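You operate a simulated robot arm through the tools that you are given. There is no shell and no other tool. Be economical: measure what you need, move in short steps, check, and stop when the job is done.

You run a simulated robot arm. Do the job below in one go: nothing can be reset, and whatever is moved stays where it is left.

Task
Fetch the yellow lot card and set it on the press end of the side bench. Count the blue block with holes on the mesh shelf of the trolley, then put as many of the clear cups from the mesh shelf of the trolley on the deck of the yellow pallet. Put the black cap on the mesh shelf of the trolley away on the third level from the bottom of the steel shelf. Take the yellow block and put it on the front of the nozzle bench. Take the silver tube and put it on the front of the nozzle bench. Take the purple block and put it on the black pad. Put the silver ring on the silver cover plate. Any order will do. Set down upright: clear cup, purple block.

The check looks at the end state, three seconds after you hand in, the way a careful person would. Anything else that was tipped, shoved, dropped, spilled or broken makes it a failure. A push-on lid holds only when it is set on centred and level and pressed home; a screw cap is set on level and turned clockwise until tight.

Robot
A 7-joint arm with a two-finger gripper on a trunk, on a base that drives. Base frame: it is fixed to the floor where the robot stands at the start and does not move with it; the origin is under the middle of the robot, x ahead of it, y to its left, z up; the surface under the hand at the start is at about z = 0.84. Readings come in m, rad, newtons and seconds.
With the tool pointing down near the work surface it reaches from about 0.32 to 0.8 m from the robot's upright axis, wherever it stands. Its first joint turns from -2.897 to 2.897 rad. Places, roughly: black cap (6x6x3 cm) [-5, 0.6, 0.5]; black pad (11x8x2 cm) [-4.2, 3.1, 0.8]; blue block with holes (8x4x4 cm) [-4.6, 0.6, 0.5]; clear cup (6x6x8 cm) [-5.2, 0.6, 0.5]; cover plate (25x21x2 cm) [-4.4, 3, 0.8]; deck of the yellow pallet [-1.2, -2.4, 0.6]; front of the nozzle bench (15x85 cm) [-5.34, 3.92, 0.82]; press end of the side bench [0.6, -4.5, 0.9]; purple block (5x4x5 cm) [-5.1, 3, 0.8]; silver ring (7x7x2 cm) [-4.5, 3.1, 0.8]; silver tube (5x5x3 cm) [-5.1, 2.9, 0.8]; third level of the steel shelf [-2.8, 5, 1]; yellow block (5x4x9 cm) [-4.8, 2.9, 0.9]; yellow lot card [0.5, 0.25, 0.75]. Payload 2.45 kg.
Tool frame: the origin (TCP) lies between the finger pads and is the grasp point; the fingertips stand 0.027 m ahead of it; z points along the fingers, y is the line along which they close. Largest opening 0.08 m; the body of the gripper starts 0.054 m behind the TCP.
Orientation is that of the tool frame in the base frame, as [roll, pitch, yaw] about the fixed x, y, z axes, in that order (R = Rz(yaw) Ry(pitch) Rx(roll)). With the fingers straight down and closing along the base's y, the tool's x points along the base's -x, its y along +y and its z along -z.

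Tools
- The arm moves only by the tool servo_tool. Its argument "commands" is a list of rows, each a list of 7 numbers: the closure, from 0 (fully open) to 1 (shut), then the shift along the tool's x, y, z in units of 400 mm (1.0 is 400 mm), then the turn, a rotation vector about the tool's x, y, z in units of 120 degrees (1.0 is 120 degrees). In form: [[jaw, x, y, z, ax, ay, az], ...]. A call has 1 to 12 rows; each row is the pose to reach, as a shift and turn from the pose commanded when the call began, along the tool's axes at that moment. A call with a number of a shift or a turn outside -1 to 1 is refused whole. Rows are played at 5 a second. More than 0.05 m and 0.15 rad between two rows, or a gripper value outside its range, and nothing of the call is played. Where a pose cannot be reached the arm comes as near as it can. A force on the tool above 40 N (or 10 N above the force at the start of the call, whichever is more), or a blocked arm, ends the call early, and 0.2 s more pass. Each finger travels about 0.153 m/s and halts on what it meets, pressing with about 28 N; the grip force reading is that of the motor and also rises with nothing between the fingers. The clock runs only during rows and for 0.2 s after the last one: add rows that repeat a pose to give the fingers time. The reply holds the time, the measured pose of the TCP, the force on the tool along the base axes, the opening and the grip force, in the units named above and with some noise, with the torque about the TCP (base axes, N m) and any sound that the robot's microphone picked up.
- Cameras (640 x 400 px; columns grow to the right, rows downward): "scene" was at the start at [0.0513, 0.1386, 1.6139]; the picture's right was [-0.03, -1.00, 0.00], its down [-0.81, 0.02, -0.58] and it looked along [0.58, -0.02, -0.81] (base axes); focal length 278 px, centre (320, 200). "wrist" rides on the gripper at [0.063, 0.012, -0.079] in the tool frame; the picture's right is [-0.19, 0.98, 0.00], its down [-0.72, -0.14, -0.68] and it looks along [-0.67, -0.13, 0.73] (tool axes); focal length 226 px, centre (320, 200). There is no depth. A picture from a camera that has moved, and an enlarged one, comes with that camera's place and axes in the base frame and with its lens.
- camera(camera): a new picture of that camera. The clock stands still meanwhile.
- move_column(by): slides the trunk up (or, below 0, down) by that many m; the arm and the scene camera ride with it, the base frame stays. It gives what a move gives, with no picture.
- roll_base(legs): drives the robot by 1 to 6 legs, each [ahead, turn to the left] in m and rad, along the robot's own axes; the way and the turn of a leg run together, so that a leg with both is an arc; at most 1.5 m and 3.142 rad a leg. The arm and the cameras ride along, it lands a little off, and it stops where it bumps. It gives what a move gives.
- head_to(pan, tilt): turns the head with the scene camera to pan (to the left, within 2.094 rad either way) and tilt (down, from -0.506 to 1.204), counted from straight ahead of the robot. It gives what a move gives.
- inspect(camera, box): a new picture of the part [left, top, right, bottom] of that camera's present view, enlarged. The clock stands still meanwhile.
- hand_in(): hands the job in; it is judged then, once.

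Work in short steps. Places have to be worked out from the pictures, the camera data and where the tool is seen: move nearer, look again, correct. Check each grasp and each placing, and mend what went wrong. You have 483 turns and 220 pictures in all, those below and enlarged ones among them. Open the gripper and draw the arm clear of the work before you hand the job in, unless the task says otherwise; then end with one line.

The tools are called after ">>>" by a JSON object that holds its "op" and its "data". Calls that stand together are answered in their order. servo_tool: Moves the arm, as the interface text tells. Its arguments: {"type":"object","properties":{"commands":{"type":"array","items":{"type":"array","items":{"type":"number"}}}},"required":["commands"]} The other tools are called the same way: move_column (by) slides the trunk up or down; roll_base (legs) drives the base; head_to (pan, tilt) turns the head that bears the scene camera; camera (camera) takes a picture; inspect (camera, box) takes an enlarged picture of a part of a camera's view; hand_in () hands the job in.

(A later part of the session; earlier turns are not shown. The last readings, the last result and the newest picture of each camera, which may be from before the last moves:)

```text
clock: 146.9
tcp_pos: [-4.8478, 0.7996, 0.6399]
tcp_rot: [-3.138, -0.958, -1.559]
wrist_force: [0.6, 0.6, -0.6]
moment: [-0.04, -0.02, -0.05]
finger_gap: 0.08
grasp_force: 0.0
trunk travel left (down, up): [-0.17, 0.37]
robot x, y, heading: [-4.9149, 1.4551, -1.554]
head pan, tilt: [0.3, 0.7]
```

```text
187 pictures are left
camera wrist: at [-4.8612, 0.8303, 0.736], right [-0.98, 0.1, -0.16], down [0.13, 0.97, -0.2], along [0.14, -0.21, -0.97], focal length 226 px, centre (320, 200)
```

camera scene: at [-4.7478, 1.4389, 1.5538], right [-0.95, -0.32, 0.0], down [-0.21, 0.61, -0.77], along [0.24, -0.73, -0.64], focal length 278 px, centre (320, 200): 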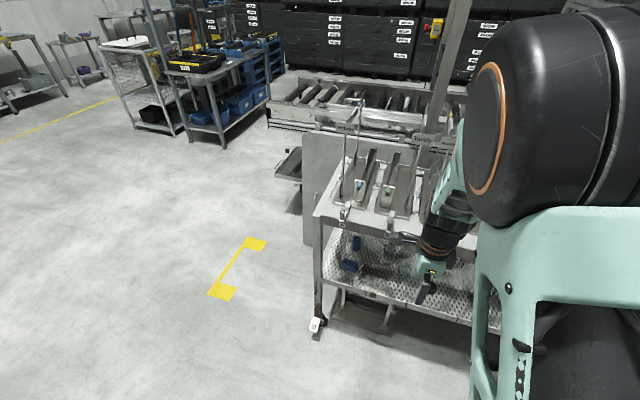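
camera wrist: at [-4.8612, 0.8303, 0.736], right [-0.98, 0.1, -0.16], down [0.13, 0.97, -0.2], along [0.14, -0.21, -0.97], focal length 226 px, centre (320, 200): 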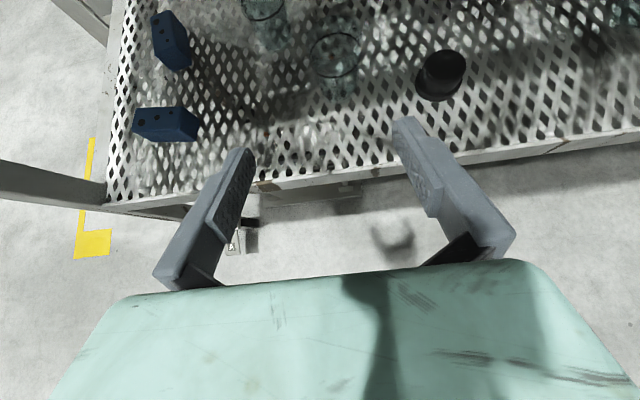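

I zoom on the cups and check for hidden blocks from here.

>>> {"op": "inspect", "data": {"camera": "wrist", "box": [100, 0, 500, 200]}}

```text
1.60 times, centred on (300, 100) of wrist
camera zoom: at [-4.8612, 0.8303, 0.736], right [-0.98, 0.1, -0.16], down [0.13, 0.97, -0.2], along [0.14, -0.21, -0.97], focal length 362 px, centre (352, 360)
```

zoom: 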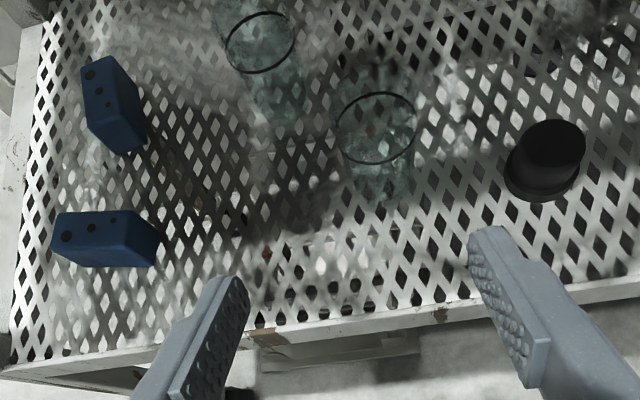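

Two blue blocks confirmed on this part. Cup centre ≈(-4.862,.645), rim z≈.555. I advance along the tool axis toward it, stopping short to look.

>>> {"op": "servo_tool", "data": {"commands": [[0, 0, 0.035, 0, 0, 0, 0], [0, 0, 0.035, 0.1, 0, 0, 0], [0, -0.005, 0.035, 0.2, 0, 0, 0], [0, -0.01, 0.035, 0.3, 0, 0, 0], [0, -0.01, 0.035, 0.3, 0, 0, 0]]}}

>>> {"op": "camera", "data": {"camera": "wrist"}}

```text
clock: 148.1
tcp_pos: [-4.8603, 0.7059, 0.5678]
tcp_rot: [-3.137, -0.957, -1.558]
wrist_force: [0.0, -0.3, 0.1]
moment: [0.0, 0.0, 0.0]
finger_gap: 0.0797
grasp_force: 0.1
trunk travel left (down, up): [-0.17, 0.37]
robot x, y, heading: [-4.9128, 1.4556, -1.552]
head pan, tilt: [0.3, 0.7]
```

```text
185 pictures are left
camera wrist: at [-4.8739, 0.7349, 0.6644], right [-0.98, 0.1, -0.16], down [0.13, 0.97, -0.2], along [0.14, -0.21, -0.97], focal length 226 px, centre (320, 200)
```

wrist: 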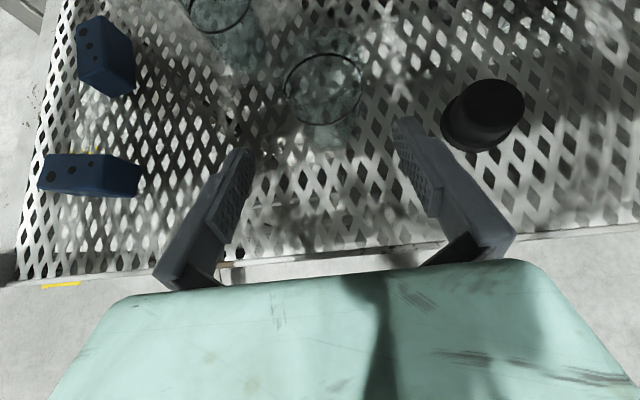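

Refined: rim z≈.53, cup centre y≈.63, so shelf z≈.45. I advance to grasp pose (-4.865,.63,.497) and close.

>>> {"op": "servo_tool", "data": {"commands": [[0, -0.03, 0.012, 0.06, 0, 0, 0], [0, -0.036, 0.012, 0.15, 0, 0, 0], [0, -0.036, 0.012, 0.2575, 0, 0, 0], [0, -0.036, 0.012, 0.2575, 0, 0, 0]]}}

>>> {"op": "camera", "data": {"camera": "wrist"}}

```text
clock: 149.1
tcp_pos: [-4.8649, 0.6539, 0.532]
tcp_rot: [-3.135, -0.958, -1.563]
wrist_force: [0.0, -0.2, 0.3]
moment: [0.01, -0.02, 0.02]
finger_gap: 0.0798
grasp_force: 0.0
out of reach, approached as far as the arm can: row 2, 3, 4
trunk travel left (down, up): [-0.17, 0.37]
robot x, y, heading: [-4.9109, 1.451, -1.554]
head pan, tilt: [0.3, 0.7]
```

```text
184 pictures are left
camera wrist: at [-4.8783, 0.6837, 0.6301], right [-0.98, 0.1, -0.16], down [0.13, 0.97, -0.2], along [0.14, -0.21, -0.97], focal length 226 px, centre (320, 200)
```

wrist: 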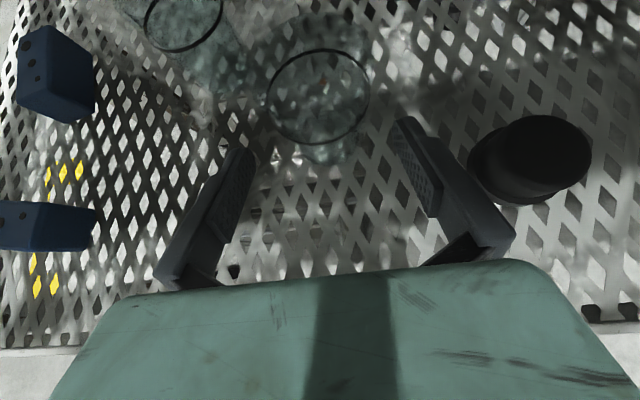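

Out of reach; the cup centre looks like y≈.61, rim z≈.515. I lower the trunk 5 cm, then roll slightly ahead and check.

>>> {"op": "move_column", "data": {"by": -0.05}}

>>> {"op": "camera", "data": {"camera": "wrist"}}

```text
clock: 149.9
tcp_pos: [-4.8661, 0.6461, 0.4976]
tcp_rot: [-3.142, -0.98, -1.559]
wrist_force: [1.4, 11.2, 23.7]
moment: [-0.35, -0.21, 0.11]
finger_gap: 0.0733
grasp_force: 0.0
trunk travel left (down, up): [-0.123, 0.417]
robot x, y, heading: [-4.9155, 1.4527, -1.559]
head pan, tilt: [0.3, 0.7]
stopped: the force on the tool passed its limit at 167 N (the readings are from after the stop); the commanded pose is now the measured one
```

```text
183 pictures are left
camera wrist: at [-4.8787, 0.6794, 0.5936], right [-0.98, 0.1, -0.16], down [0.13, 0.97, -0.22], along [0.13, -0.23, -0.96], focal length 226 px, centre (320, 200)
```

wrist: 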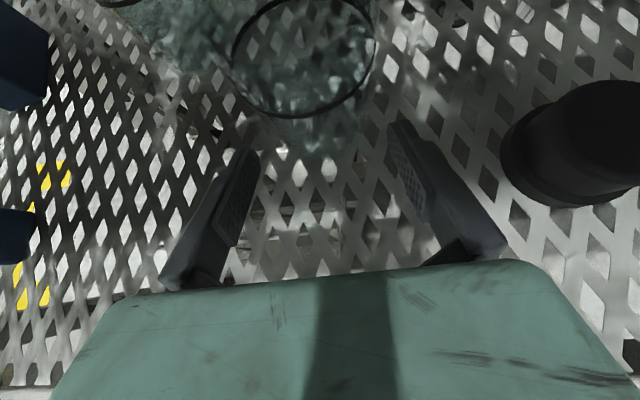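

The fingertips touched the mesh (z≈.476). I back up 2 cm and look closely at the cup.

>>> {"op": "move_column", "data": {"by": 0.03}}

>>> {"op": "inspect", "data": {"camera": "wrist", "box": [160, 0, 480, 200]}}

```text
clock: 150.6
tcp_pos: [-4.8658, 0.6493, 0.522]
tcp_rot: [-3.141, -0.969, -1.561]
wrist_force: [0.6, 0.2, -0.2]
moment: [0.01, -0.03, 0.0]
finger_gap: 0.0798
grasp_force: 0.1
trunk travel left (down, up): [-0.153, 0.387]
robot x, y, heading: [-4.9124, 1.4578, -1.554]
head pan, tilt: [0.3, 0.7]
```

```text
2.00 times, centred on (320, 100) of wrist
camera zoom: at [-4.8783, 0.6805, 0.6183], right [-0.98, 0.1, -0.16], down [0.13, 0.97, -0.21], along [0.13, -0.23, -0.96], focal length 452 px, centre (320, 400)
```

zoom: 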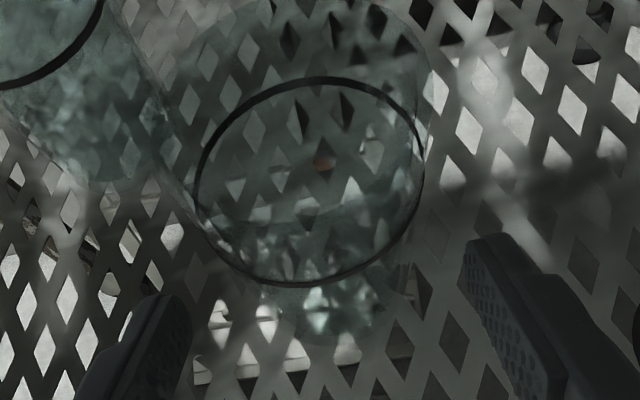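

The dark ring is a mid-height line; cup centre ≈(-4.868,.597), z from .476 to .556. The hand's height is right; I roll 0.045 m ahead to straddle it.

>>> {"op": "roll_base", "data": {"legs": [[0.045, 0]]}}

>>> {"op": "camera", "data": {"camera": "wrist"}}

```text
clock: 151.5
tcp_pos: [-4.8637, 0.6035, 0.5215]
tcp_rot: [3.142, -0.973, -1.559]
wrist_force: [-0.2, 0.6, 0.1]
moment: [-0.03, -0.02, 0.03]
finger_gap: 0.0801
grasp_force: 0.1
trunk travel left (down, up): [-0.153, 0.387]
robot x, y, heading: [-4.9133, 1.4094, -1.558]
head pan, tilt: [0.3, 0.7]
```

```text
181 pictures are left
camera wrist: at [-4.8772, 0.6353, 0.6187], right [-0.98, 0.1, -0.16], down [0.13, 0.97, -0.21], along [0.13, -0.23, -0.96], focal length 226 px, centre (320, 200)
```

wrist: 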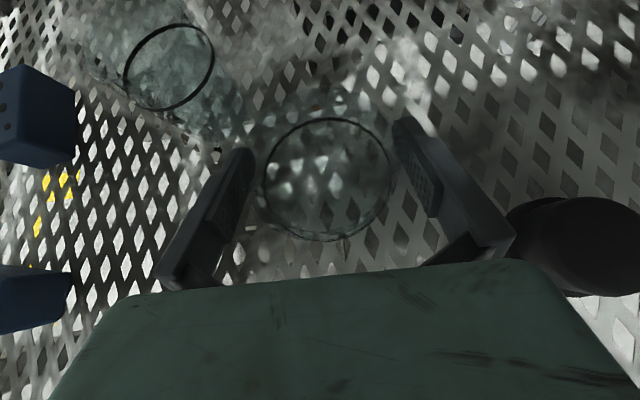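

The cup is centred between the fingers. I close and check.

>>> {"op": "servo_tool", "data": {"commands": [[0.3, 0, 0, 0, 0, 0, 0], [0.6, 0, 0, 0, 0, 0, 0], [0.8, 0, 0, 0, 0, 0, 0], [0.8, 0, 0, 0, 0, 0, 0]]}}

>>> {"op": "camera", "data": {"camera": "wrist"}}

```text
clock: 152.5
tcp_pos: [-4.8653, 0.6032, 0.5231]
tcp_rot: [-3.141, -0.971, -1.558]
wrist_force: [0.0, 0.5, 0.4]
moment: [-0.01, 0.02, 0.0]
finger_gap: 0.0528
grasp_force: 28.7
trunk travel left (down, up): [-0.153, 0.387]
robot x, y, heading: [-4.9147, 1.4091, -1.556]
head pan, tilt: [0.3, 0.7]
```

```text
180 pictures are left
camera wrist: at [-4.8772, 0.6354, 0.6188], right [-0.98, 0.1, -0.16], down [0.13, 0.97, -0.21], along [0.13, -0.23, -0.96], focal length 226 px, centre (320, 200)
```

wrist: 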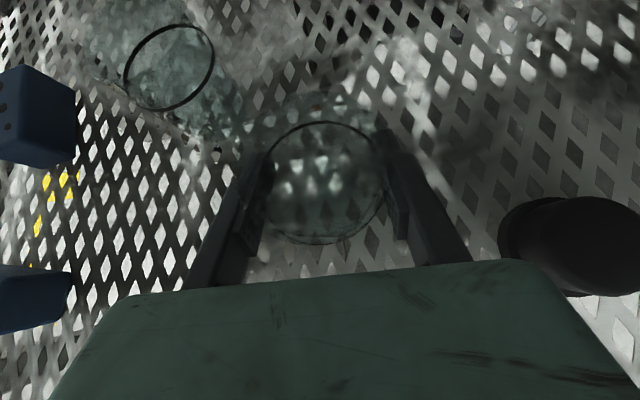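

The cup is held (gap 52.8 mm). I lift by the trunk 5 cm, then roll back out.

>>> {"op": "move_column", "data": {"by": 0.05}}

>>> {"op": "roll_base", "data": {"legs": [[-0.5, 0]]}}

>>> {"op": "camera", "data": {"camera": "wrist"}}

```text
clock: 153.5
tcp_pos: [-4.864, 0.6054, 0.5712]
tcp_rot: [-3.141, -0.972, -1.558]
wrist_force: [-0.2, -0.2, -0.6]
moment: [0.0, 0.0, 0.01]
finger_gap: 0.0529
grasp_force: 27.7
trunk travel left (down, up): [-0.203, 0.337]
robot x, y, heading: [-4.9144, 1.4079, -1.552]
head pan, tilt: [0.3, 0.7]
```

```text
clock: 156.4
tcp_pos: [-4.8735, 1.1083, 0.5714]
tcp_rot: [-3.141, -0.971, -1.56]
wrist_force: [0.0, -0.2, -0.4]
moment: [0.02, -0.01, 0.0]
finger_gap: 0.0523
grasp_force: 28.2
trunk travel left (down, up): [-0.203, 0.337]
robot x, y, heading: [-4.9204, 1.9164, -1.56]
head pan, tilt: [0.3, 0.7]
```

```text
179 pictures are left
camera wrist: at [-4.8861, 1.1396, 0.6689], right [-0.98, 0.1, -0.16], down [0.13, 0.97, -0.21], along [0.13, -0.23, -0.96], focal length 226 px, centre (320, 200)
```

wrist: 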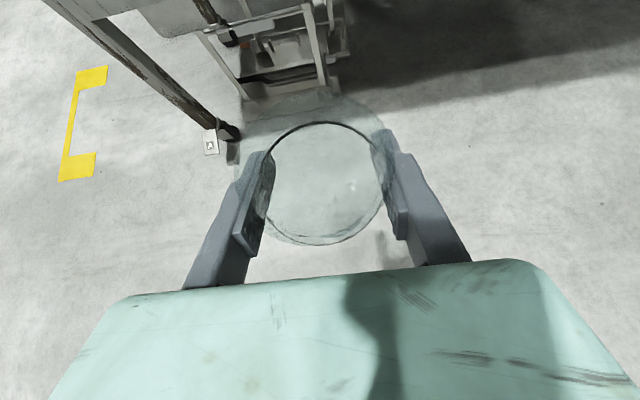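

Cup carried upright. I retract the arm toward the robot and raise, then check and look where to drive.

>>> {"op": "servo_tool", "data": {"commands": [[0.8, 0.01, 0, -0.1, 0, 0, 0], [0.8, 0.015, 0, -0.2, 0, 0, 0], [0.8, 0.02, 0, -0.3, 0, 0, 0], [0.8, 0.03, 0, -0.4, 0, 0, 0], [0.8, 0.04, 0, -0.5, 0, 0, 0], [0.8, 0.05, 0, -0.6, 0, 0, 0], [0.8, 0.055, 0, -0.7, 0, 0, 0], [0.8, 0.06, 0, -0.79, 0, 0, 0]]}}

>>> {"op": "move_column", "data": {"by": 0.15}}

>>> {"op": "roll_base", "data": {"legs": [[0, 1.45]]}}

>>> {"op": "head_to", "data": {"pan": 0.0, "tilt": 0.3}}

>>> {"op": "camera", "data": {"camera": "scene"}}

```text
clock: 158.2
tcp_pos: [-4.8761, 1.3578, 0.7708]
tcp_rot: [-3.141, -0.973, -1.56]
wrist_force: [-0.8, 0.0, -1.4]
moment: [0.0, 0.01, 0.02]
finger_gap: 0.0522
grasp_force: 27.5
trunk travel left (down, up): [-0.203, 0.337]
robot x, y, heading: [-4.9223, 1.9129, -1.553]
head pan, tilt: [0.3, 0.7]
```

```text
clock: 160.0
tcp_pos: [-4.8759, 1.3573, 0.9212]
tcp_rot: [-3.141, -0.972, -1.56]
wrist_force: [-0.5, -0.9, -0.7]
moment: [0.01, 0.01, -0.01]
finger_gap: 0.0521
grasp_force: 28.1
trunk travel left (down, up): [-0.353, 0.187]
robot x, y, heading: [-4.9193, 1.9146, -1.56]
head pan, tilt: [0.3, 0.7]
```

```text
clock: 163.9
tcp_pos: [-4.3641, 1.8728, 0.9204]
tcp_rot: [3.141, -0.971, -0.14]
wrist_force: [0.5, 0.6, -0.3]
moment: [0.01, -0.01, 0.01]
finger_gap: 0.0517
grasp_force: 28.1
trunk travel left (down, up): [-0.353, 0.187]
robot x, y, heading: [-4.9172, 1.9144, -0.138]
head pan, tilt: [0.3, 0.7]
```

```text
clock: 164.8
tcp_pos: [-4.3632, 1.8723, 0.9208]
tcp_rot: [-3.141, -0.972, -0.139]
wrist_force: [-0.6, 0.5, -0.3]
moment: [-0.01, 0.02, 0.0]
finger_gap: 0.0515
grasp_force: 27.6
trunk travel left (down, up): [-0.353, 0.187]
robot x, y, heading: [-4.918, 1.9133, -0.134]
head pan, tilt: [0.0, 0.3]
```

```text
178 pictures are left
camera scene: at [-4.8295, 2.0418, 1.773], right [-0.13, -0.99, 0.0], down [-0.29, 0.04, -0.95], along [0.95, -0.13, -0.3], focal length 278 px, centre (320, 200)
```

scene: 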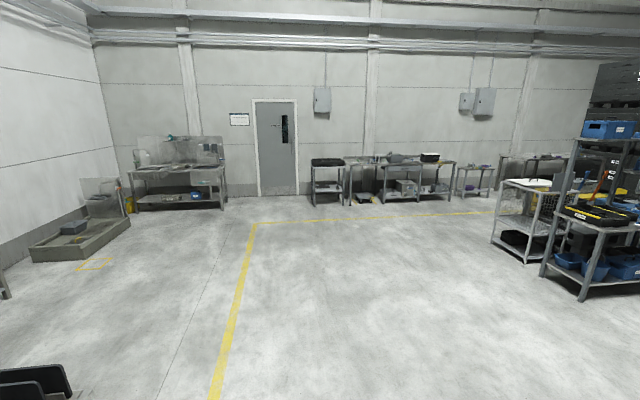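

Open floor. I drive to about (-0.4,0.3) then turn south into the aisle.

>>> {"op": "roll_base", "data": {"legs": [[0, -0.206], [1.5, 0], [1.5, 0], [1.5, 0], [0.3, 0], [0, -1.229]]}}

```text
clock: 191.8
tcp_pos: [-0.3328, -0.1781, 0.9207]
tcp_rot: [-3.141, -0.972, -1.555]
wrist_force: [0.3, -0.4, 0.1]
moment: [0.0, -0.03, 0.01]
finger_gap: 0.0517
grasp_force: 28.2
trunk travel left (down, up): [-0.353, 0.187]
robot x, y, heading: [-0.3772, 0.38, -1.559]
head pan, tilt: [0.0, 0.3]
```

Driving down the aisle to y≈-2.0, with the trunk raised.

>>> {"op": "move_column", "data": {"by": 0.15}}

>>> {"op": "roll_base", "data": {"legs": [[0, 0.04], [1.5, 0], [0.8, 0]]}}

>>> {"op": "head_to", "data": {"pan": -1.3, "tilt": 0.75}}

>>> {"op": "camera", "data": {"camera": "scene"}}

```text
clock: 193.6
tcp_pos: [-0.3336, -0.1786, 1.0712]
tcp_rot: [-3.141, -0.973, -1.556]
wrist_force: [0.1, -0.2, -1.4]
moment: [-0.03, 0.0, 0.0]
finger_gap: 0.0517
grasp_force: 28.1
trunk travel left (down, up): [-0.503, 0.037]
robot x, y, heading: [-0.3849, 0.3768, -1.55]
head pan, tilt: [0.0, 0.3]
```

```text
clock: 205.2
tcp_pos: [-0.1314, -2.4563, 1.0707]
tcp_rot: [3.141, -0.973, -1.496]
wrist_force: [0.0, 0.0, -1.1]
moment: [-0.03, -0.01, 0.02]
finger_gap: 0.0516
grasp_force: 27.4
trunk travel left (down, up): [-0.503, 0.037]
robot x, y, heading: [-0.2114, -1.9053, -1.492]
head pan, tilt: [0.0, 0.3]
```

```text
clock: 206.7
tcp_pos: [-0.1305, -2.4549, 1.0706]
tcp_rot: [-3.14, -0.97, -1.496]
wrist_force: [0.7, -0.3, -0.2]
moment: [0.0, -0.01, 0.01]
finger_gap: 0.0515
grasp_force: 27.6
trunk travel left (down, up): [-0.503, 0.037]
robot x, y, heading: [-0.213, -1.9046, -1.49]
head pan, tilt: [-1.3, 0.75]
```

```text
177 pictures are left
camera scene: at [-0.1542, -1.9022, 1.8827], right [-0.34, 0.94, 0.0], down [0.64, 0.23, -0.73], along [-0.69, -0.25, -0.68], focal length 278 px, centre (320, 200)
```

scene: 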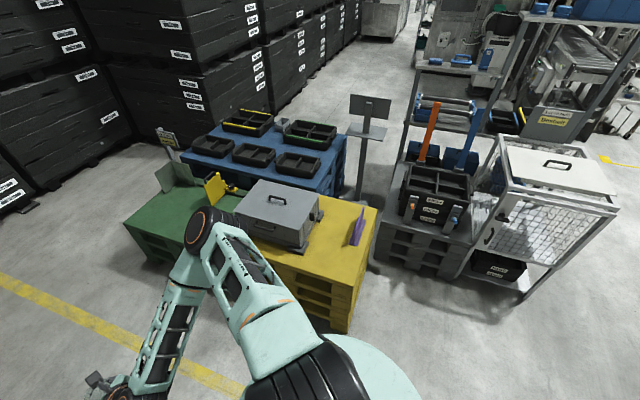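

The deck has a lidded grey box and a purple thing; a free strip lies at the front right. I move 0.25 m on, turn to face the pallet and look.

>>> {"op": "roll_base", "data": {"legs": [[0.25, 0], [0, -1.63]]}}

>>> {"op": "head_to", "data": {"pan": 0.1, "tilt": 0.9}}

>>> {"op": "camera", "data": {"camera": "scene"}}

>>> {"op": "camera", "data": {"camera": "wrist"}}

```text
clock: 212.6
tcp_pos: [-0.7476, -2.1991, 1.0712]
tcp_rot: [-3.14, -0.971, -3.125]
wrist_force: [0.9, -0.4, -0.7]
moment: [0.02, -0.02, -0.04]
finger_gap: 0.0514
grasp_force: 28.3
trunk travel left (down, up): [-0.503, 0.037]
robot x, y, heading: [-0.1935, -2.153, -3.119]
head pan, tilt: [-1.3, 0.75]
```

```text
clock: 214.1
tcp_pos: [-0.7483, -2.2002, 1.0709]
tcp_rot: [-3.139, -0.972, -3.126]
wrist_force: [0.3, 0.3, -1.5]
moment: [0.01, 0.01, 0.02]
finger_gap: 0.0516
grasp_force: 27.4
trunk travel left (down, up): [-0.503, 0.037]
robot x, y, heading: [-0.1901, -2.1534, -3.122]
head pan, tilt: [0.099, 0.901]
```

```text
176 pictures are left
camera scene: at [-0.247, -2.3004, 1.8708], right [-0.12, 0.99, 0.0], down [0.78, 0.09, -0.62], along [-0.62, -0.07, -0.78], focal length 278 px, centre (320, 200)
```

scene: 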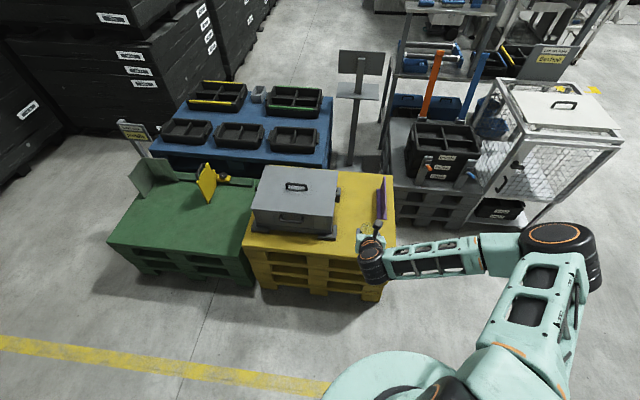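

```text
175 pictures are left
camera wrist: at [-0.7175, -2.1847, 1.1677], right [0.09, 0.98, -0.16], down [0.97, -0.13, -0.21], along [-0.23, -0.14, -0.96], focal length 226 px, centre (320, 200)
```

wrist: 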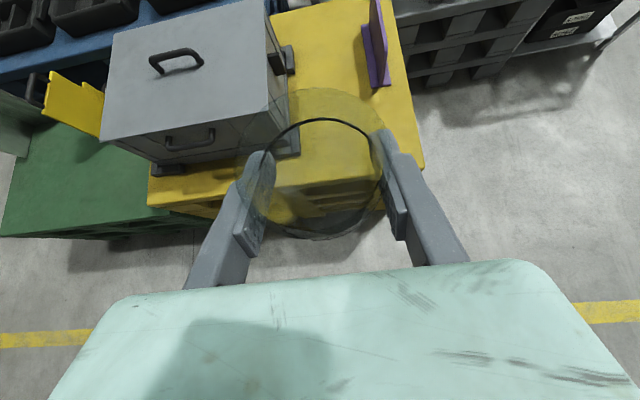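

Deck right front corner ≈(-.91,-1.99), box side at y≈-2.315, purple stand at ≈(-1.25,-2.07). I aim the first cup at (-1.12,-2.2): roll 0.2 forward, lower the trunk 0.3.

>>> {"op": "roll_base", "data": {"legs": [[0.2, 0]]}}

>>> {"op": "move_column", "data": {"by": -0.3}}

>>> {"op": "camera", "data": {"camera": "wrist"}}

```text
clock: 215.7
tcp_pos: [-0.9484, -2.2062, 1.0701]
tcp_rot: [-3.14, -0.971, -3.123]
wrist_force: [0.3, 0.7, -0.9]
moment: [-0.04, -0.01, 0.0]
finger_gap: 0.0518
grasp_force: 28.5
trunk travel left (down, up): [-0.503, 0.037]
robot x, y, heading: [-0.3945, -2.158, -3.118]
head pan, tilt: [0.099, 0.901]
```

```text
clock: 218.7
tcp_pos: [-0.9486, -2.2068, 0.7708]
tcp_rot: [-3.139, -0.971, -3.124]
wrist_force: [0.5, 0.6, -0.4]
moment: [0.02, -0.04, 0.01]
finger_gap: 0.0515
grasp_force: 27.8
trunk travel left (down, up): [-0.203, 0.337]
robot x, y, heading: [-0.3929, -2.1606, -3.112]
head pan, tilt: [0.099, 0.901]
```

```text
174 pictures are left
camera wrist: at [-0.9176, -2.1914, 0.8678], right [0.09, 0.98, -0.16], down [0.97, -0.12, -0.21], along [-0.22, -0.14, -0.96], focal length 226 px, centre (320, 200)
```

wrist: 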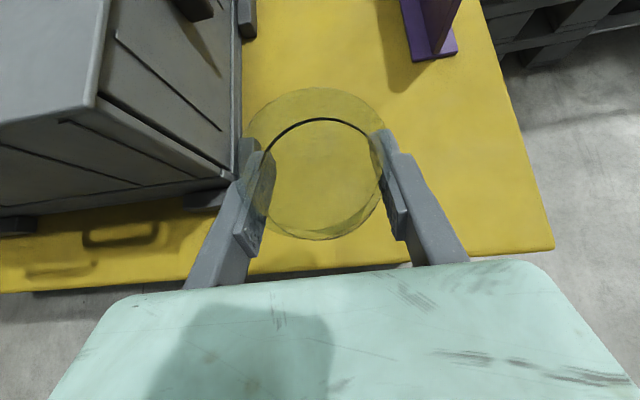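

I move forward 13 cm over the deck and then down toward TCP z≈0.655.

>>> {"op": "servo_tool", "data": {"commands": [[0.8, 0.06, 0, 0.09, 0, 0, 0], [0.8, 0.12, 0, 0.18, 0, 0, 0], [0.8, 0.184, 0, 0.268, 0, 0, 0], [0.8, 0.1, 0, 0.324, 0, 0, 0], [0.8, 0.02, 0, 0.38, 0, 0, 0], [0.8, -0.043, 0, 0.4237, 0, 0, 0], [0.8, -0.043, 0, 0.4237, 0, 0, 0]]}}

>>> {"op": "camera", "data": {"camera": "wrist"}}

```text
clock: 220.3
tcp_pos: [-1.0796, -2.2082, 0.6611]
tcp_rot: [-3.14, -0.973, -3.123]
wrist_force: [-0.6, 0.4, -0.5]
moment: [0.01, -0.01, 0.01]
finger_gap: 0.0513
grasp_force: 27.5
trunk travel left (down, up): [-0.203, 0.337]
robot x, y, heading: [-0.3931, -2.1541, -3.12]
head pan, tilt: [0.099, 0.901]
```

```text
173 pictures are left
camera wrist: at [-1.0494, -2.1929, 0.7576], right [0.09, 0.98, -0.16], down [0.97, -0.12, -0.21], along [-0.22, -0.14, -0.96], focal length 226 px, centre (320, 200)
```

wrist: 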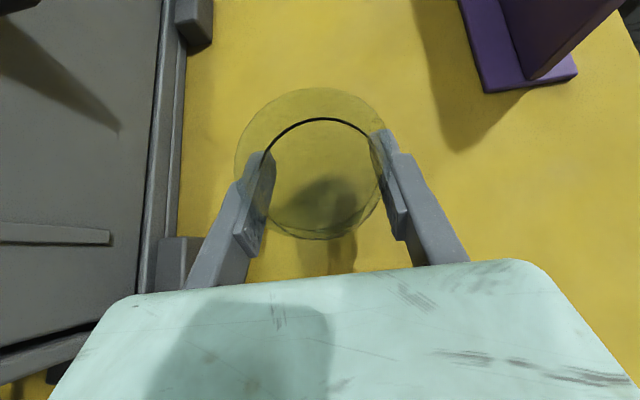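

Lowering in 2–3 mm rows and watching force.

>>> {"op": "servo_tool", "data": {"commands": [[0.8, -0.0062, 0, 0.0042, 0, 0, 0], [0.8, -0.0124, 0, 0.0085, 0, 0, 0], [0.8, -0.0186, 0, 0.0127, 0, 0, 0], [0.8, -0.0227, 0, 0.0155, 0, 0, 0], [0.8, -0.0248, 0, 0.017, 0, 0, 0], [0.8, -0.0248, 0, 0.017, 0, 0, 0]]}}

```text
clock: 221.7
tcp_pos: [-1.0777, -2.2089, 0.6514]
tcp_rot: [-3.14, -0.976, -3.123]
wrist_force: [-4.0, -1.8, 25.4]
moment: [0.03, 0.19, -0.02]
finger_gap: 0.0515
grasp_force: 27.8
trunk travel left (down, up): [-0.203, 0.337]
robot x, y, heading: [-0.391, -2.1601, -3.115]
head pan, tilt: [0.099, 0.901]
```

Contact (25 N). I ease 2 mm up, open, and withdraw along the tool axis.

>>> {"op": "servo_tool", "data": {"commands": [[0.8, 0.0041, 0, -0.0028, 0, 0, 0], [0.4, 0.0041, 0, -0.0028, 0, 0, 0], [0, 0.0041, 0, -0.0028, 0, 0, 0], [0, 0.0041, 0, -0.0028, 0, 0, 0], [0, 0.0041, 0, -0.06, 0, 0, 0], [0, 0.0041, 0, -0.16, 0, 0, 0], [0, 0.0041, 0, -0.27, 0, 0, 0], [0, 0.0041, 0, -0.38, 0, 0, 0]]}}

>>> {"op": "camera", "data": {"camera": "wrist"}}

```text
clock: 223.5
tcp_pos: [-0.9569, -2.2045, 0.735]
tcp_rot: [-3.14, -0.972, -3.123]
wrist_force: [-1.0, 0.5, 0.3]
moment: [-0.01, -0.03, 0.03]
finger_gap: 0.0802
grasp_force: 0.0
trunk travel left (down, up): [-0.203, 0.337]
robot x, y, heading: [-0.3933, -2.1566, -3.117]
head pan, tilt: [0.099, 0.901]
```

```text
172 pictures are left
camera wrist: at [-0.9252, -2.1898, 0.832], right [0.09, 0.98, -0.16], down [0.97, -0.12, -0.21], along [-0.23, -0.14, -0.96], focal length 226 px, centre (320, 200)
```

wrist: 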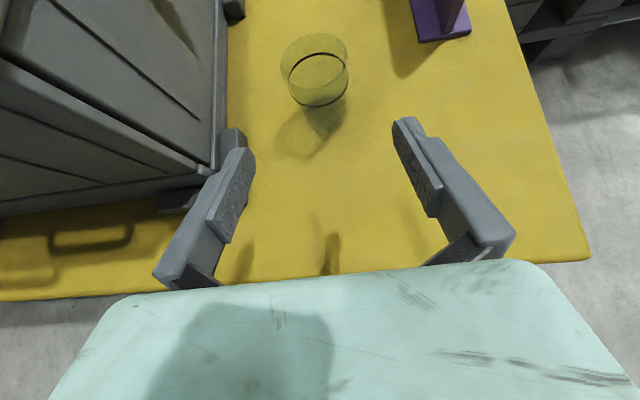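

The cup stands upright on the deck. I go back for the second: back off, turn north, drive up the aisle.

>>> {"op": "roll_base", "data": {"legs": [[-0.27, 0], [0, -1.595], [1.5, 0], [1.1, 0]]}}

```text
clock: 241.8
tcp_pos: [-0.08, 1.0149, 0.7346]
tcp_rot: [-3.14, -0.973, 1.546]
wrist_force: [0.9, -0.4, 0.2]
moment: [0.01, -0.02, 0.02]
finger_gap: 0.0799
grasp_force: 0.0
trunk travel left (down, up): [-0.203, 0.337]
robot x, y, heading: [-0.0593, 0.4515, 1.553]
head pan, tilt: [0.099, 0.901]
```

Next leg to (-5.2,1.9) in front of the trolley.

>>> {"op": "roll_base", "data": {"legs": [[0, 1.314], [1.5, 0], [1.5, 0], [1.5, 0], [0.84, 0], [0, 1.845]]}}

>>> {"op": "camera", "data": {"camera": "wrist"}}

```text
clock: 243.9
tcp_pos: [-0.3698, 0.9226, 0.7343]
tcp_rot: [-3.138, -0.973, 2.092]
wrist_force: [-0.3, -0.3, 0.2]
moment: [-0.01, 0.01, 0.01]
finger_gap: 0.08
grasp_force: 0.1
trunk travel left (down, up): [-0.203, 0.337]
robot x, y, heading: [-0.055, 0.4527, 2.093]
head pan, tilt: [0.099, 0.901]
stopped in leg 1: the robot was blocked; the commanded pose is now the measured one
```

```text
171 pictures are left
camera wrist: at [-0.3441, 0.9038, 0.8318], right [0.9, 0.4, -0.16], down [0.36, -0.91, -0.21], along [-0.23, 0.13, -0.96], focal length 226 px, centre (320, 200)
```

wrist: 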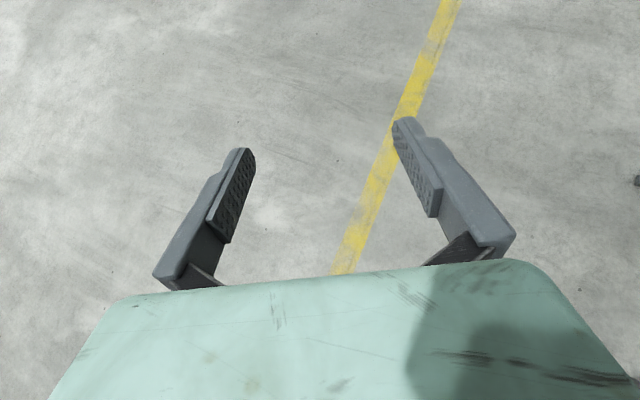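

Blocked mid-turn; probably the rear corner or the elbow near the bench. I look toward that side.

>>> {"op": "head_to", "data": {"pan": -1.3, "tilt": 0.8}}

>>> {"op": "camera", "data": {"camera": "scene"}}

```text
clock: 245.4
tcp_pos: [-0.3707, 0.9205, 0.7344]
tcp_rot: [-3.14, -0.974, 2.094]
wrist_force: [-0.1, 0.3, -0.5]
moment: [0.03, 0.04, 0.01]
finger_gap: 0.08
grasp_force: 0.1
trunk travel left (down, up): [-0.203, 0.337]
robot x, y, heading: [-0.0582, 0.4543, 2.095]
head pan, tilt: [-1.3, 0.799]
```

```text
170 pictures are left
camera scene: at [-0.114, 0.4223, 1.5787], right [0.72, -0.7, 0.0], down [-0.5, -0.51, -0.7], along [0.49, 0.5, -0.72], focal length 278 px, centre (320, 200)
```

scene: 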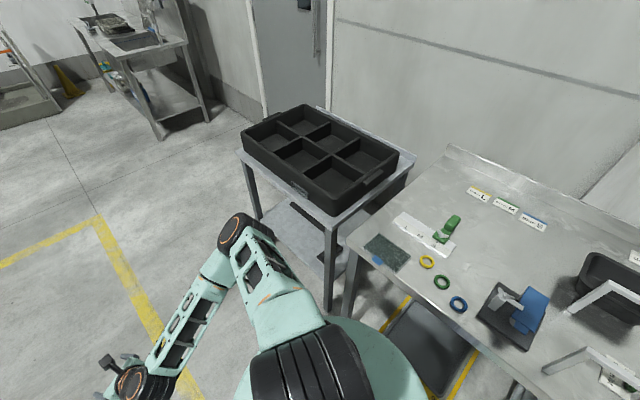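

The elbow is near the side table. I turn back slightly, drive forward away from the benches, then finish the turn.

>>> {"op": "roll_base", "data": {"legs": [[0, -0.12], [0.45, 0]]}}

>>> {"op": "camera", "data": {"camera": "scene"}}

```text
clock: 248.7
tcp_pos: [-0.4876, 1.363, 0.7348]
tcp_rot: [-3.139, -0.973, 1.974]
wrist_force: [0.1, 0.3, -0.4]
moment: [0.01, 0.01, -0.01]
finger_gap: 0.0799
grasp_force: 0.0
trunk travel left (down, up): [-0.203, 0.337]
robot x, y, heading: [-0.234, 0.8589, 1.979]
head pan, tilt: [-1.3, 0.799]
```

```text
169 pictures are left
camera scene: at [-0.2925, 0.8376, 1.5787], right [0.63, -0.78, 0.0], down [-0.56, -0.45, -0.7], along [0.54, 0.44, -0.72], focal length 278 px, centre (320, 200)
```

scene: 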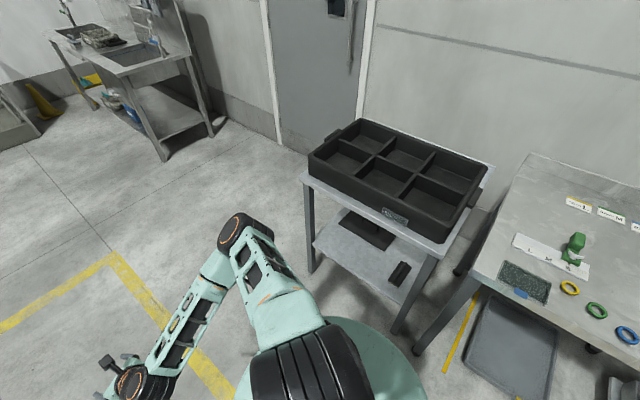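

Nothing disturbed. Continue to (-5.2,1.95) and face the trolley.

>>> {"op": "roll_base", "data": {"legs": [[0, 0.947], [1.5, 0], [1.5, 0], [1.5, 0], [0.59, 0]]}}

>>> {"op": "head_to", "data": {"pan": 0.3, "tilt": 0.5}}

>>> {"op": "camera", "data": {"camera": "scene"}}

```text
clock: 276.0
tcp_pos: [-5.8356, 2.1427, 0.7342]
tcp_rot: [-3.137, -0.971, 2.886]
wrist_force: [-0.3, 0.1, -0.7]
moment: [-0.01, -0.01, 0.02]
finger_gap: 0.0798
grasp_force: 0.0
trunk travel left (down, up): [-0.203, 0.337]
robot x, y, heading: [-5.2816, 2.0351, 2.891]
head pan, tilt: [-1.3, 0.799]
```

```text
clock: 277.7
tcp_pos: [-5.8369, 2.1421, 0.7351]
tcp_rot: [-3.14, -0.971, 2.885]
wrist_force: [-0.5, 0.4, 0.0]
moment: [0.0, -0.01, -0.01]
finger_gap: 0.08
grasp_force: 0.0
trunk travel left (down, up): [-0.203, 0.337]
robot x, y, heading: [-5.2788, 2.0362, 2.89]
head pan, tilt: [0.3, 0.499]
```

```text
168 pictures are left
camera scene: at [-5.3898, 1.8914, 1.6046], right [-0.05, 1.0, 0.0], down [0.48, 0.02, -0.88], along [-0.88, -0.04, -0.48], focal length 278 px, centre (320, 200)
```

scene: 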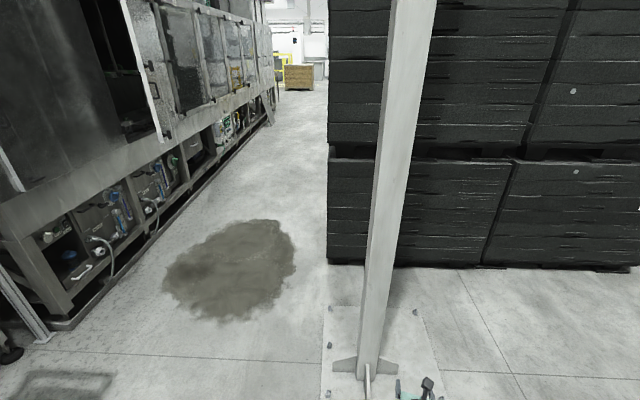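

Now turn to face the trolley and look with the wrist camera.

>>> {"op": "roll_base", "data": {"legs": [[0, 1.822]]}}

>>> {"op": "servo_tool", "data": {"commands": [[0, 0, 0, 0, 0, 0.06, 0], [0, 0, 0, 0, 0, 0.12, 0], [0, 0, 0, 0, 0, 0.18, 0], [0, 0, 0, 0, 0, 0.24, 0]]}}

>>> {"op": "camera", "data": {"camera": "wrist"}}

```text
clock: 282.6
tcp_pos: [-5.2487, 1.4718, 0.7356]
tcp_rot: [-3.14, -0.972, -1.58]
wrist_force: [0.0, 0.3, -0.4]
moment: [-0.01, 0.06, -0.04]
finger_gap: 0.0799
grasp_force: 0.0
trunk travel left (down, up): [-0.203, 0.337]
robot x, y, heading: [-5.2802, 2.0383, -1.572]
head pan, tilt: [0.3, 0.499]
```

```text
clock: 283.6
tcp_pos: [-5.2484, 1.4714, 0.7347]
tcp_rot: [-3.129, -1.477, -1.59]
wrist_force: [-0.5, 0.6, 1.0]
moment: [0.01, -0.01, 0.01]
finger_gap: 0.0799
grasp_force: 0.0
trunk travel left (down, up): [-0.203, 0.337]
robot x, y, heading: [-5.2843, 2.0377, -1.576]
head pan, tilt: [0.3, 0.499]
```

```text
167 pictures are left
camera wrist: at [-5.2602, 1.5463, 0.8053], right [-0.98, 0.02, -0.19], down [0.15, 0.74, -0.65], along [0.13, -0.67, -0.73], focal length 226 px, centre (320, 200)
```

wrist: 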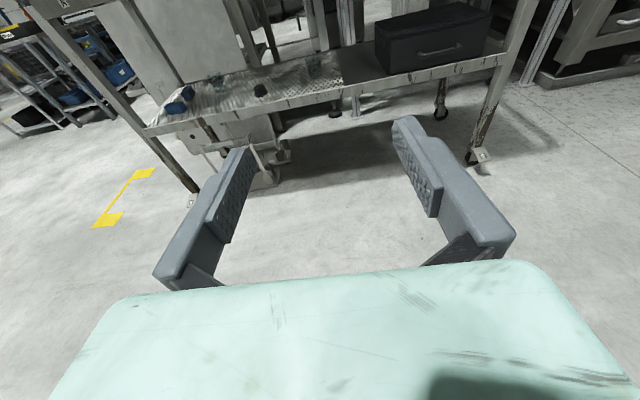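

I zoom on the shelf to confirm items from this angle.

>>> {"op": "inspect", "data": {"camera": "wrist", "box": [150, 40, 370, 150]}}

```text
2.91 times, centred on (260, 95) of wrist
camera zoom: at [-5.2602, 1.5463, 0.8053], right [-0.98, 0.02, -0.19], down [0.15, 0.74, -0.65], along [0.13, -0.67, -0.73], focal length 658 px, centre (494, 506)
```

zoom: 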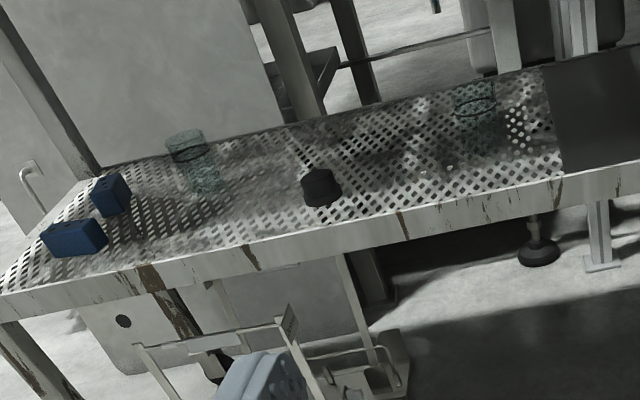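

Confirmed: two blue blocks, so two cups. Next cup ≈(-5.208,.601). I restore the 34° pitch and extend/lower for the approach.

>>> {"op": "servo_tool", "data": {"commands": [[0, -0.049, -0.0154, 0.089, 0, -0.04, 0], [0, -0.098, -0.0307, 0.178, 0, -0.08, 0], [0, -0.147, -0.0461, 0.267, 0, -0.12, 0], [0, -0.196, -0.0614, 0.356, 0, -0.16, 0], [0, -0.245, -0.0768, 0.445, 0, -0.2, 0], [0, -0.294, -0.0921, 0.534, 0, -0.24, 0], [0, -0.343, -0.1075, 0.6225, 0, -0.24, 0], [0, -0.343, -0.1075, 0.6225, 0, -0.24, 0]]}}

>>> {"op": "roll_base", "data": {"legs": [[0.5, 0]]}}

>>> {"op": "camera", "data": {"camera": "wrist"}}

```text
clock: 285.4
tcp_pos: [-5.2083, 1.2352, 0.5738]
tcp_rot: [-3.138, -0.97, -1.582]
wrist_force: [0.1, 0.0, -0.9]
moment: [0.01, 0.04, -0.05]
finger_gap: 0.0802
grasp_force: 0.0
trunk travel left (down, up): [-0.203, 0.337]
robot x, y, heading: [-5.2795, 2.0317, -1.578]
head pan, tilt: [0.3, 0.499]
```

```text
clock: 288.3
tcp_pos: [-5.2068, 0.736, 0.5731]
tcp_rot: [-3.139, -0.971, -1.574]
wrist_force: [-0.1, -0.1, 0.2]
moment: [-0.02, -0.01, -0.03]
finger_gap: 0.08
grasp_force: 0.0
trunk travel left (down, up): [-0.203, 0.337]
robot x, y, heading: [-5.2838, 1.5347, -1.574]
head pan, tilt: [0.3, 0.499]
```

```text
165 pictures are left
camera wrist: at [-5.2182, 0.7684, 0.6705], right [-0.98, 0.11, -0.16], down [0.14, 0.97, -0.21], along [0.13, -0.23, -0.96], focal length 226 px, centre (320, 200)
```

wrist: 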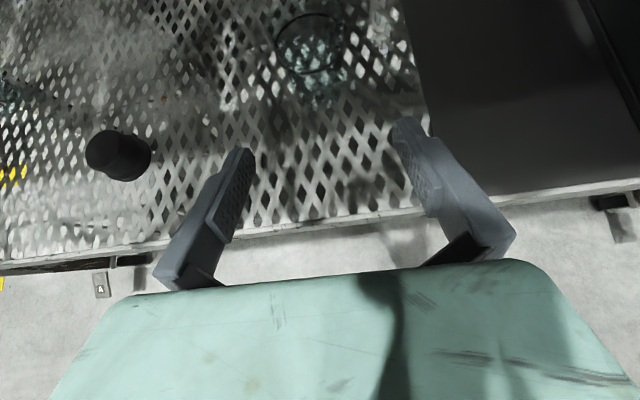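

Cup confirmed at (-5.204,.593). Lower trunk 5 cm and roll 0.14 forward.

>>> {"op": "move_column", "data": {"by": -0.05}}

>>> {"op": "roll_base", "data": {"legs": [[0.137, 0]]}}

>>> {"op": "camera", "data": {"camera": "wrist"}}

```text
clock: 289.2
tcp_pos: [-5.2073, 0.7375, 0.5233]
tcp_rot: [-3.139, -0.973, -1.575]
wrist_force: [0.1, 0.4, -0.5]
moment: [-0.03, -0.02, 0.02]
finger_gap: 0.0802
grasp_force: 0.2
trunk travel left (down, up): [-0.153, 0.387]
robot x, y, heading: [-5.2807, 1.536, -1.57]
head pan, tilt: [0.3, 0.499]
```

```text
clock: 290.6
tcp_pos: [-5.2061, 0.5969, 0.524]
tcp_rot: [-3.139, -0.973, -1.573]
wrist_force: [0.5, -0.6, 0.1]
moment: [0.01, -0.01, -0.02]
finger_gap: 0.08
grasp_force: 0.1
trunk travel left (down, up): [-0.153, 0.387]
robot x, y, heading: [-5.2847, 1.395, -1.578]
head pan, tilt: [0.3, 0.499]
```

```text
164 pictures are left
camera wrist: at [-5.2184, 0.6292, 0.6205], right [-0.98, 0.11, -0.16], down [0.14, 0.97, -0.21], along [0.13, -0.23, -0.96], focal length 226 px, centre (320, 200)
```

wrist: 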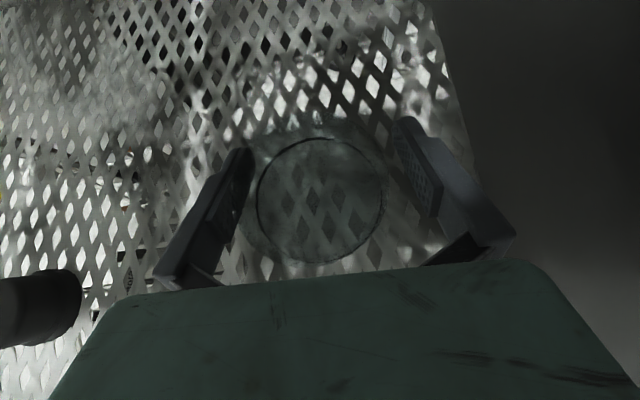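

Cup between fingers. Close, lift 5 cm, roll back.

>>> {"op": "servo_tool", "data": {"commands": [[0.3, 0, 0, 0, 0, 0, 0], [0.6, 0, 0, 0, 0, 0, 0], [0.8, 0, 0, 0, 0, 0, 0], [0.8, 0, 0, 0, 0, 0, 0]]}}

>>> {"op": "move_column", "data": {"by": 0.05}}

>>> {"op": "roll_base", "data": {"legs": [[-0.6, 0]]}}

>>> {"op": "camera", "data": {"camera": "wrist"}}

```text
clock: 291.6
tcp_pos: [-5.2064, 0.5992, 0.5224]
tcp_rot: [-3.14, -0.97, -1.573]
wrist_force: [0.4, -1.2, 0.2]
moment: [-0.02, 0.0, 0.0]
finger_gap: 0.0539
grasp_force: 28.1
trunk travel left (down, up): [-0.153, 0.387]
robot x, y, heading: [-5.2851, 1.397, -1.574]
head pan, tilt: [0.3, 0.499]
```

```text
clock: 292.5
tcp_pos: [-5.2069, 0.597, 0.5733]
tcp_rot: [-3.139, -0.973, -1.574]
wrist_force: [0.8, 0.1, -0.3]
moment: [0.02, 0.0, 0.01]
finger_gap: 0.0534
grasp_force: 27.4
trunk travel left (down, up): [-0.203, 0.337]
robot x, y, heading: [-5.2856, 1.3982, -1.568]
head pan, tilt: [0.3, 0.499]
```

```text
clock: 295.9
tcp_pos: [-5.2017, 1.1991, 0.5749]
tcp_rot: [-3.14, -0.971, -1.569]
wrist_force: [-0.6, 0.7, 0.1]
moment: [-0.02, -0.01, -0.03]
finger_gap: 0.0534
grasp_force: 28.2
trunk travel left (down, up): [-0.203, 0.337]
robot x, y, heading: [-5.2867, 1.9967, -1.568]
head pan, tilt: [0.3, 0.499]
```

```text
163 pictures are left
camera wrist: at [-5.2145, 1.2295, 0.6705], right [-0.98, 0.1, -0.16], down [0.14, 0.97, -0.21], along [0.13, -0.23, -0.96], focal length 226 px, centre (320, 200)
```

wrist: 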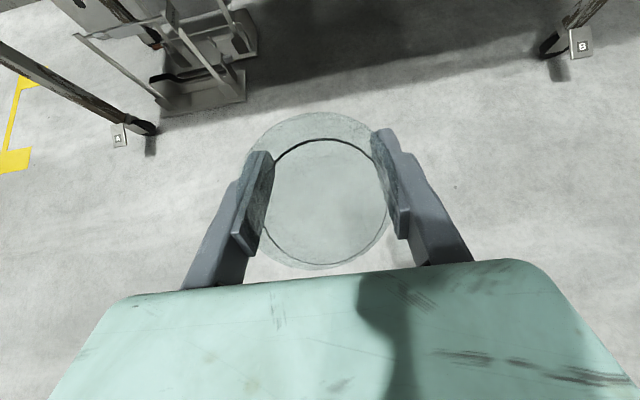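

Second cup held. Retract, raise, and drive back toward the aisle.

>>> {"op": "servo_tool", "data": {"commands": [[0.8, 0.01, 0, -0.1, 0, 0, 0], [0.8, 0.015, 0, -0.2, 0, 0, 0], [0.8, 0.02, 0, -0.3, 0, 0, 0], [0.8, 0.03, 0, -0.4, 0, 0, 0], [0.8, 0.04, 0, -0.5, 0, 0, 0], [0.8, 0.05, 0, -0.6, 0, 0, 0], [0.8, 0.055, 0, -0.7, 0, 0, 0], [0.8, 0.06, 0, -0.79, 0, 0, 0]]}}

>>> {"op": "move_column", "data": {"by": 0.3}}

>>> {"op": "roll_base", "data": {"legs": [[0, 1.276], [1.5, 0], [1.5, 0], [1.5, 0], [0.73, 0], [0, -1.23]]}}

```text
clock: 297.7
tcp_pos: [-5.2039, 1.446, 0.7717]
tcp_rot: [-3.139, -0.971, -1.57]
wrist_force: [-1.2, 0.6, -1.2]
moment: [0.03, 0.03, -0.02]
finger_gap: 0.0528
grasp_force: 28.3
trunk travel left (down, up): [-0.203, 0.337]
robot x, y, heading: [-5.2864, 1.9966, -1.559]
head pan, tilt: [0.3, 0.499]
```

```text
clock: 300.7
tcp_pos: [-5.2032, 1.4463, 1.0703]
tcp_rot: [-3.14, -0.972, -1.567]
wrist_force: [0.3, 0.3, -0.4]
moment: [-0.01, 0.01, -0.02]
finger_gap: 0.0529
grasp_force: 27.7
trunk travel left (down, up): [-0.503, 0.037]
robot x, y, heading: [-5.2836, 1.9961, -1.567]
head pan, tilt: [0.3, 0.499]
```

```text
clock: 332.0
tcp_pos: [-0.3021, -0.2221, 1.0699]
tcp_rot: [-3.14, -0.972, -1.603]
wrist_force: [-0.7, 0.5, -1.2]
moment: [0.0, 0.0, 0.01]
finger_gap: 0.0523
grasp_force: 27.9
trunk travel left (down, up): [-0.503, 0.037]
robot x, y, heading: [-0.365, 0.3279, -1.601]
head pan, tilt: [0.3, 0.499]
```

Continue south and face the pallet for the second cup at ≈(-1.0,-2.1).

>>> {"op": "roll_base", "data": {"legs": [[0, 0.098], [1.5, 0], [0.86, 0], [0, -1.62]]}}

>>> {"op": "camera", "data": {"camera": "wrist"}}

```text
clock: 348.2
tcp_pos: [-0.7008, -2.1567, 1.0713]
tcp_rot: [-3.139, -0.973, -3.066]
wrist_force: [-0.4, 0.2, -0.2]
moment: [-0.02, 0.0, -0.01]
finger_gap: 0.0519
grasp_force: 28.5
trunk travel left (down, up): [-0.503, 0.037]
robot x, y, heading: [-0.1565, -2.0343, -3.063]
head pan, tilt: [0.3, 0.499]
```

```text
162 pictures are left
camera wrist: at [-0.6718, -2.1399, 1.1679], right [0.03, 0.99, -0.16], down [0.98, -0.07, -0.21], along [-0.22, -0.15, -0.96], focal length 226 px, centre (320, 200)
```

wrist: 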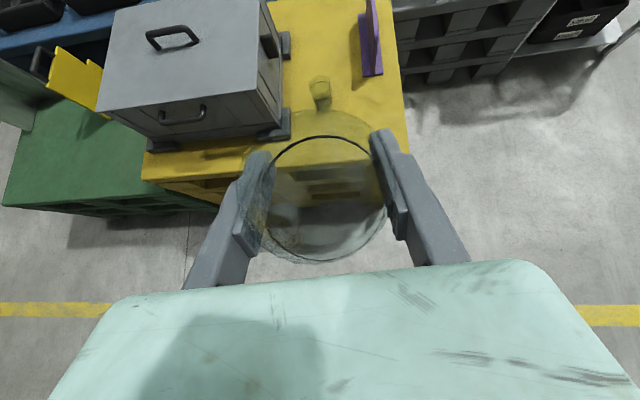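

Roll 0.2 forward, lower trunk 0.3, and look.

>>> {"op": "roll_base", "data": {"legs": [[0, -0.05], [0.2, 0]]}}

>>> {"op": "move_column", "data": {"by": -0.3}}

>>> {"op": "camera", "data": {"camera": "wrist"}}

```text
clock: 350.2
tcp_pos: [-0.9011, -2.137, 1.0716]
tcp_rot: [-3.14, -0.971, -3.113]
wrist_force: [0.7, -0.1, -1.5]
moment: [-0.02, -0.01, -0.01]
finger_gap: 0.0524
grasp_force: 28.1
trunk travel left (down, up): [-0.503, 0.037]
robot x, y, heading: [-0.3539, -2.0374, -3.116]
head pan, tilt: [0.3, 0.499]
```

```text
clock: 353.2
tcp_pos: [-0.901, -2.1355, 0.7718]
tcp_rot: [-3.139, -0.972, -3.114]
wrist_force: [-0.3, -0.8, 0.3]
moment: [-0.03, 0.0, 0.0]
finger_gap: 0.0522
grasp_force: 28.2
trunk travel left (down, up): [-0.203, 0.337]
robot x, y, heading: [-0.3528, -2.0411, -3.112]
head pan, tilt: [0.3, 0.499]
```

```text
161 pictures are left
camera wrist: at [-0.8713, -2.1215, 0.868], right [0.08, 0.98, -0.16], down [0.97, -0.11, -0.21], along [-0.22, -0.14, -0.96], focal length 226 px, centre (320, 200)
```

wrist: 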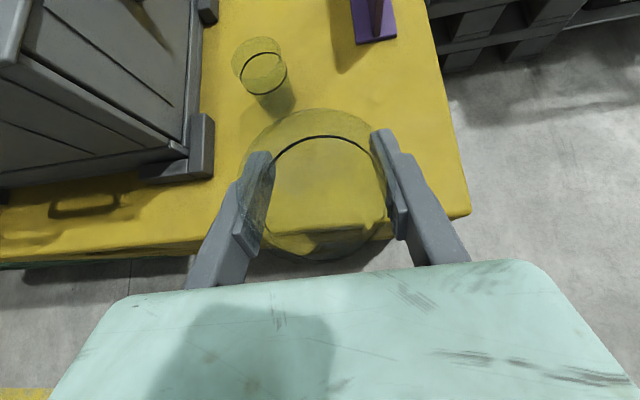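

Free spot at (-.995,-2.09). Forward/side shift, then down to z≈.66.

>>> {"op": "servo_tool", "data": {"commands": [[0.8, 0.045, 0.04, 0.065, 0, 0, 0], [0.8, 0.09, 0.08, 0.13, 0, 0, 0], [0.8, 0.133, 0.1125, 0.194, 0, 0, 0], [0.8, 0.055, 0.1125, 0.247, 0, 0, 0], [0.8, -0.02, 0.1125, 0.3, 0, 0, 0], [0.8, -0.098, 0.1125, 0.352, 0, 0, 0], [0.8, -0.098, 0.1125, 0.352, 0, 0, 0]]}}

>>> {"op": "camera", "data": {"camera": "wrist"}}

```text
clock: 354.8
tcp_pos: [-0.9988, -2.0969, 0.6587]
tcp_rot: [-3.138, -0.973, -3.114]
wrist_force: [0.4, 0.2, -0.2]
moment: [0.01, 0.0, 0.02]
finger_gap: 0.052
grasp_force: 28.6
trunk travel left (down, up): [-0.203, 0.337]
robot x, y, heading: [-0.3544, -2.0419, -3.112]
head pan, tilt: [0.3, 0.499]
```

```text
160 pictures are left
camera wrist: at [-0.968, -2.0808, 0.7559], right [0.08, 0.98, -0.16], down [0.97, -0.11, -0.21], along [-0.22, -0.14, -0.96], focal length 226 px, centre (320, 200)
```

wrist: 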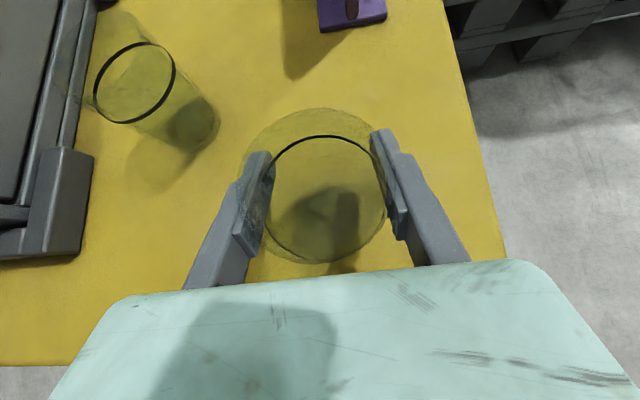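

Lowering in small rows.

>>> {"op": "servo_tool", "data": {"commands": [[0.8, -0.0062, 0, 0.0042, 0, 0, 0], [0.8, -0.0103, 0, 0.007, 0, 0, 0], [0.8, -0.0144, 0, 0.0099, 0, 0, 0], [0.8, -0.0186, 0, 0.0127, 0, 0, 0], [0.8, -0.0206, 0, 0.0141, 0, 0, 0], [0.8, -0.0206, 0, 0.0141, 0, 0, 0]]}}

```text
clock: 356.2
tcp_pos: [-0.9973, -2.0947, 0.6522]
tcp_rot: [-3.138, -0.976, -3.113]
wrist_force: [-0.5, -5.1, 27.3]
moment: [0.06, -0.13, -0.08]
finger_gap: 0.0525
grasp_force: 28.1
trunk travel left (down, up): [-0.203, 0.337]
robot x, y, heading: [-0.3526, -2.0376, -3.114]
head pan, tilt: [0.3, 0.499]
```

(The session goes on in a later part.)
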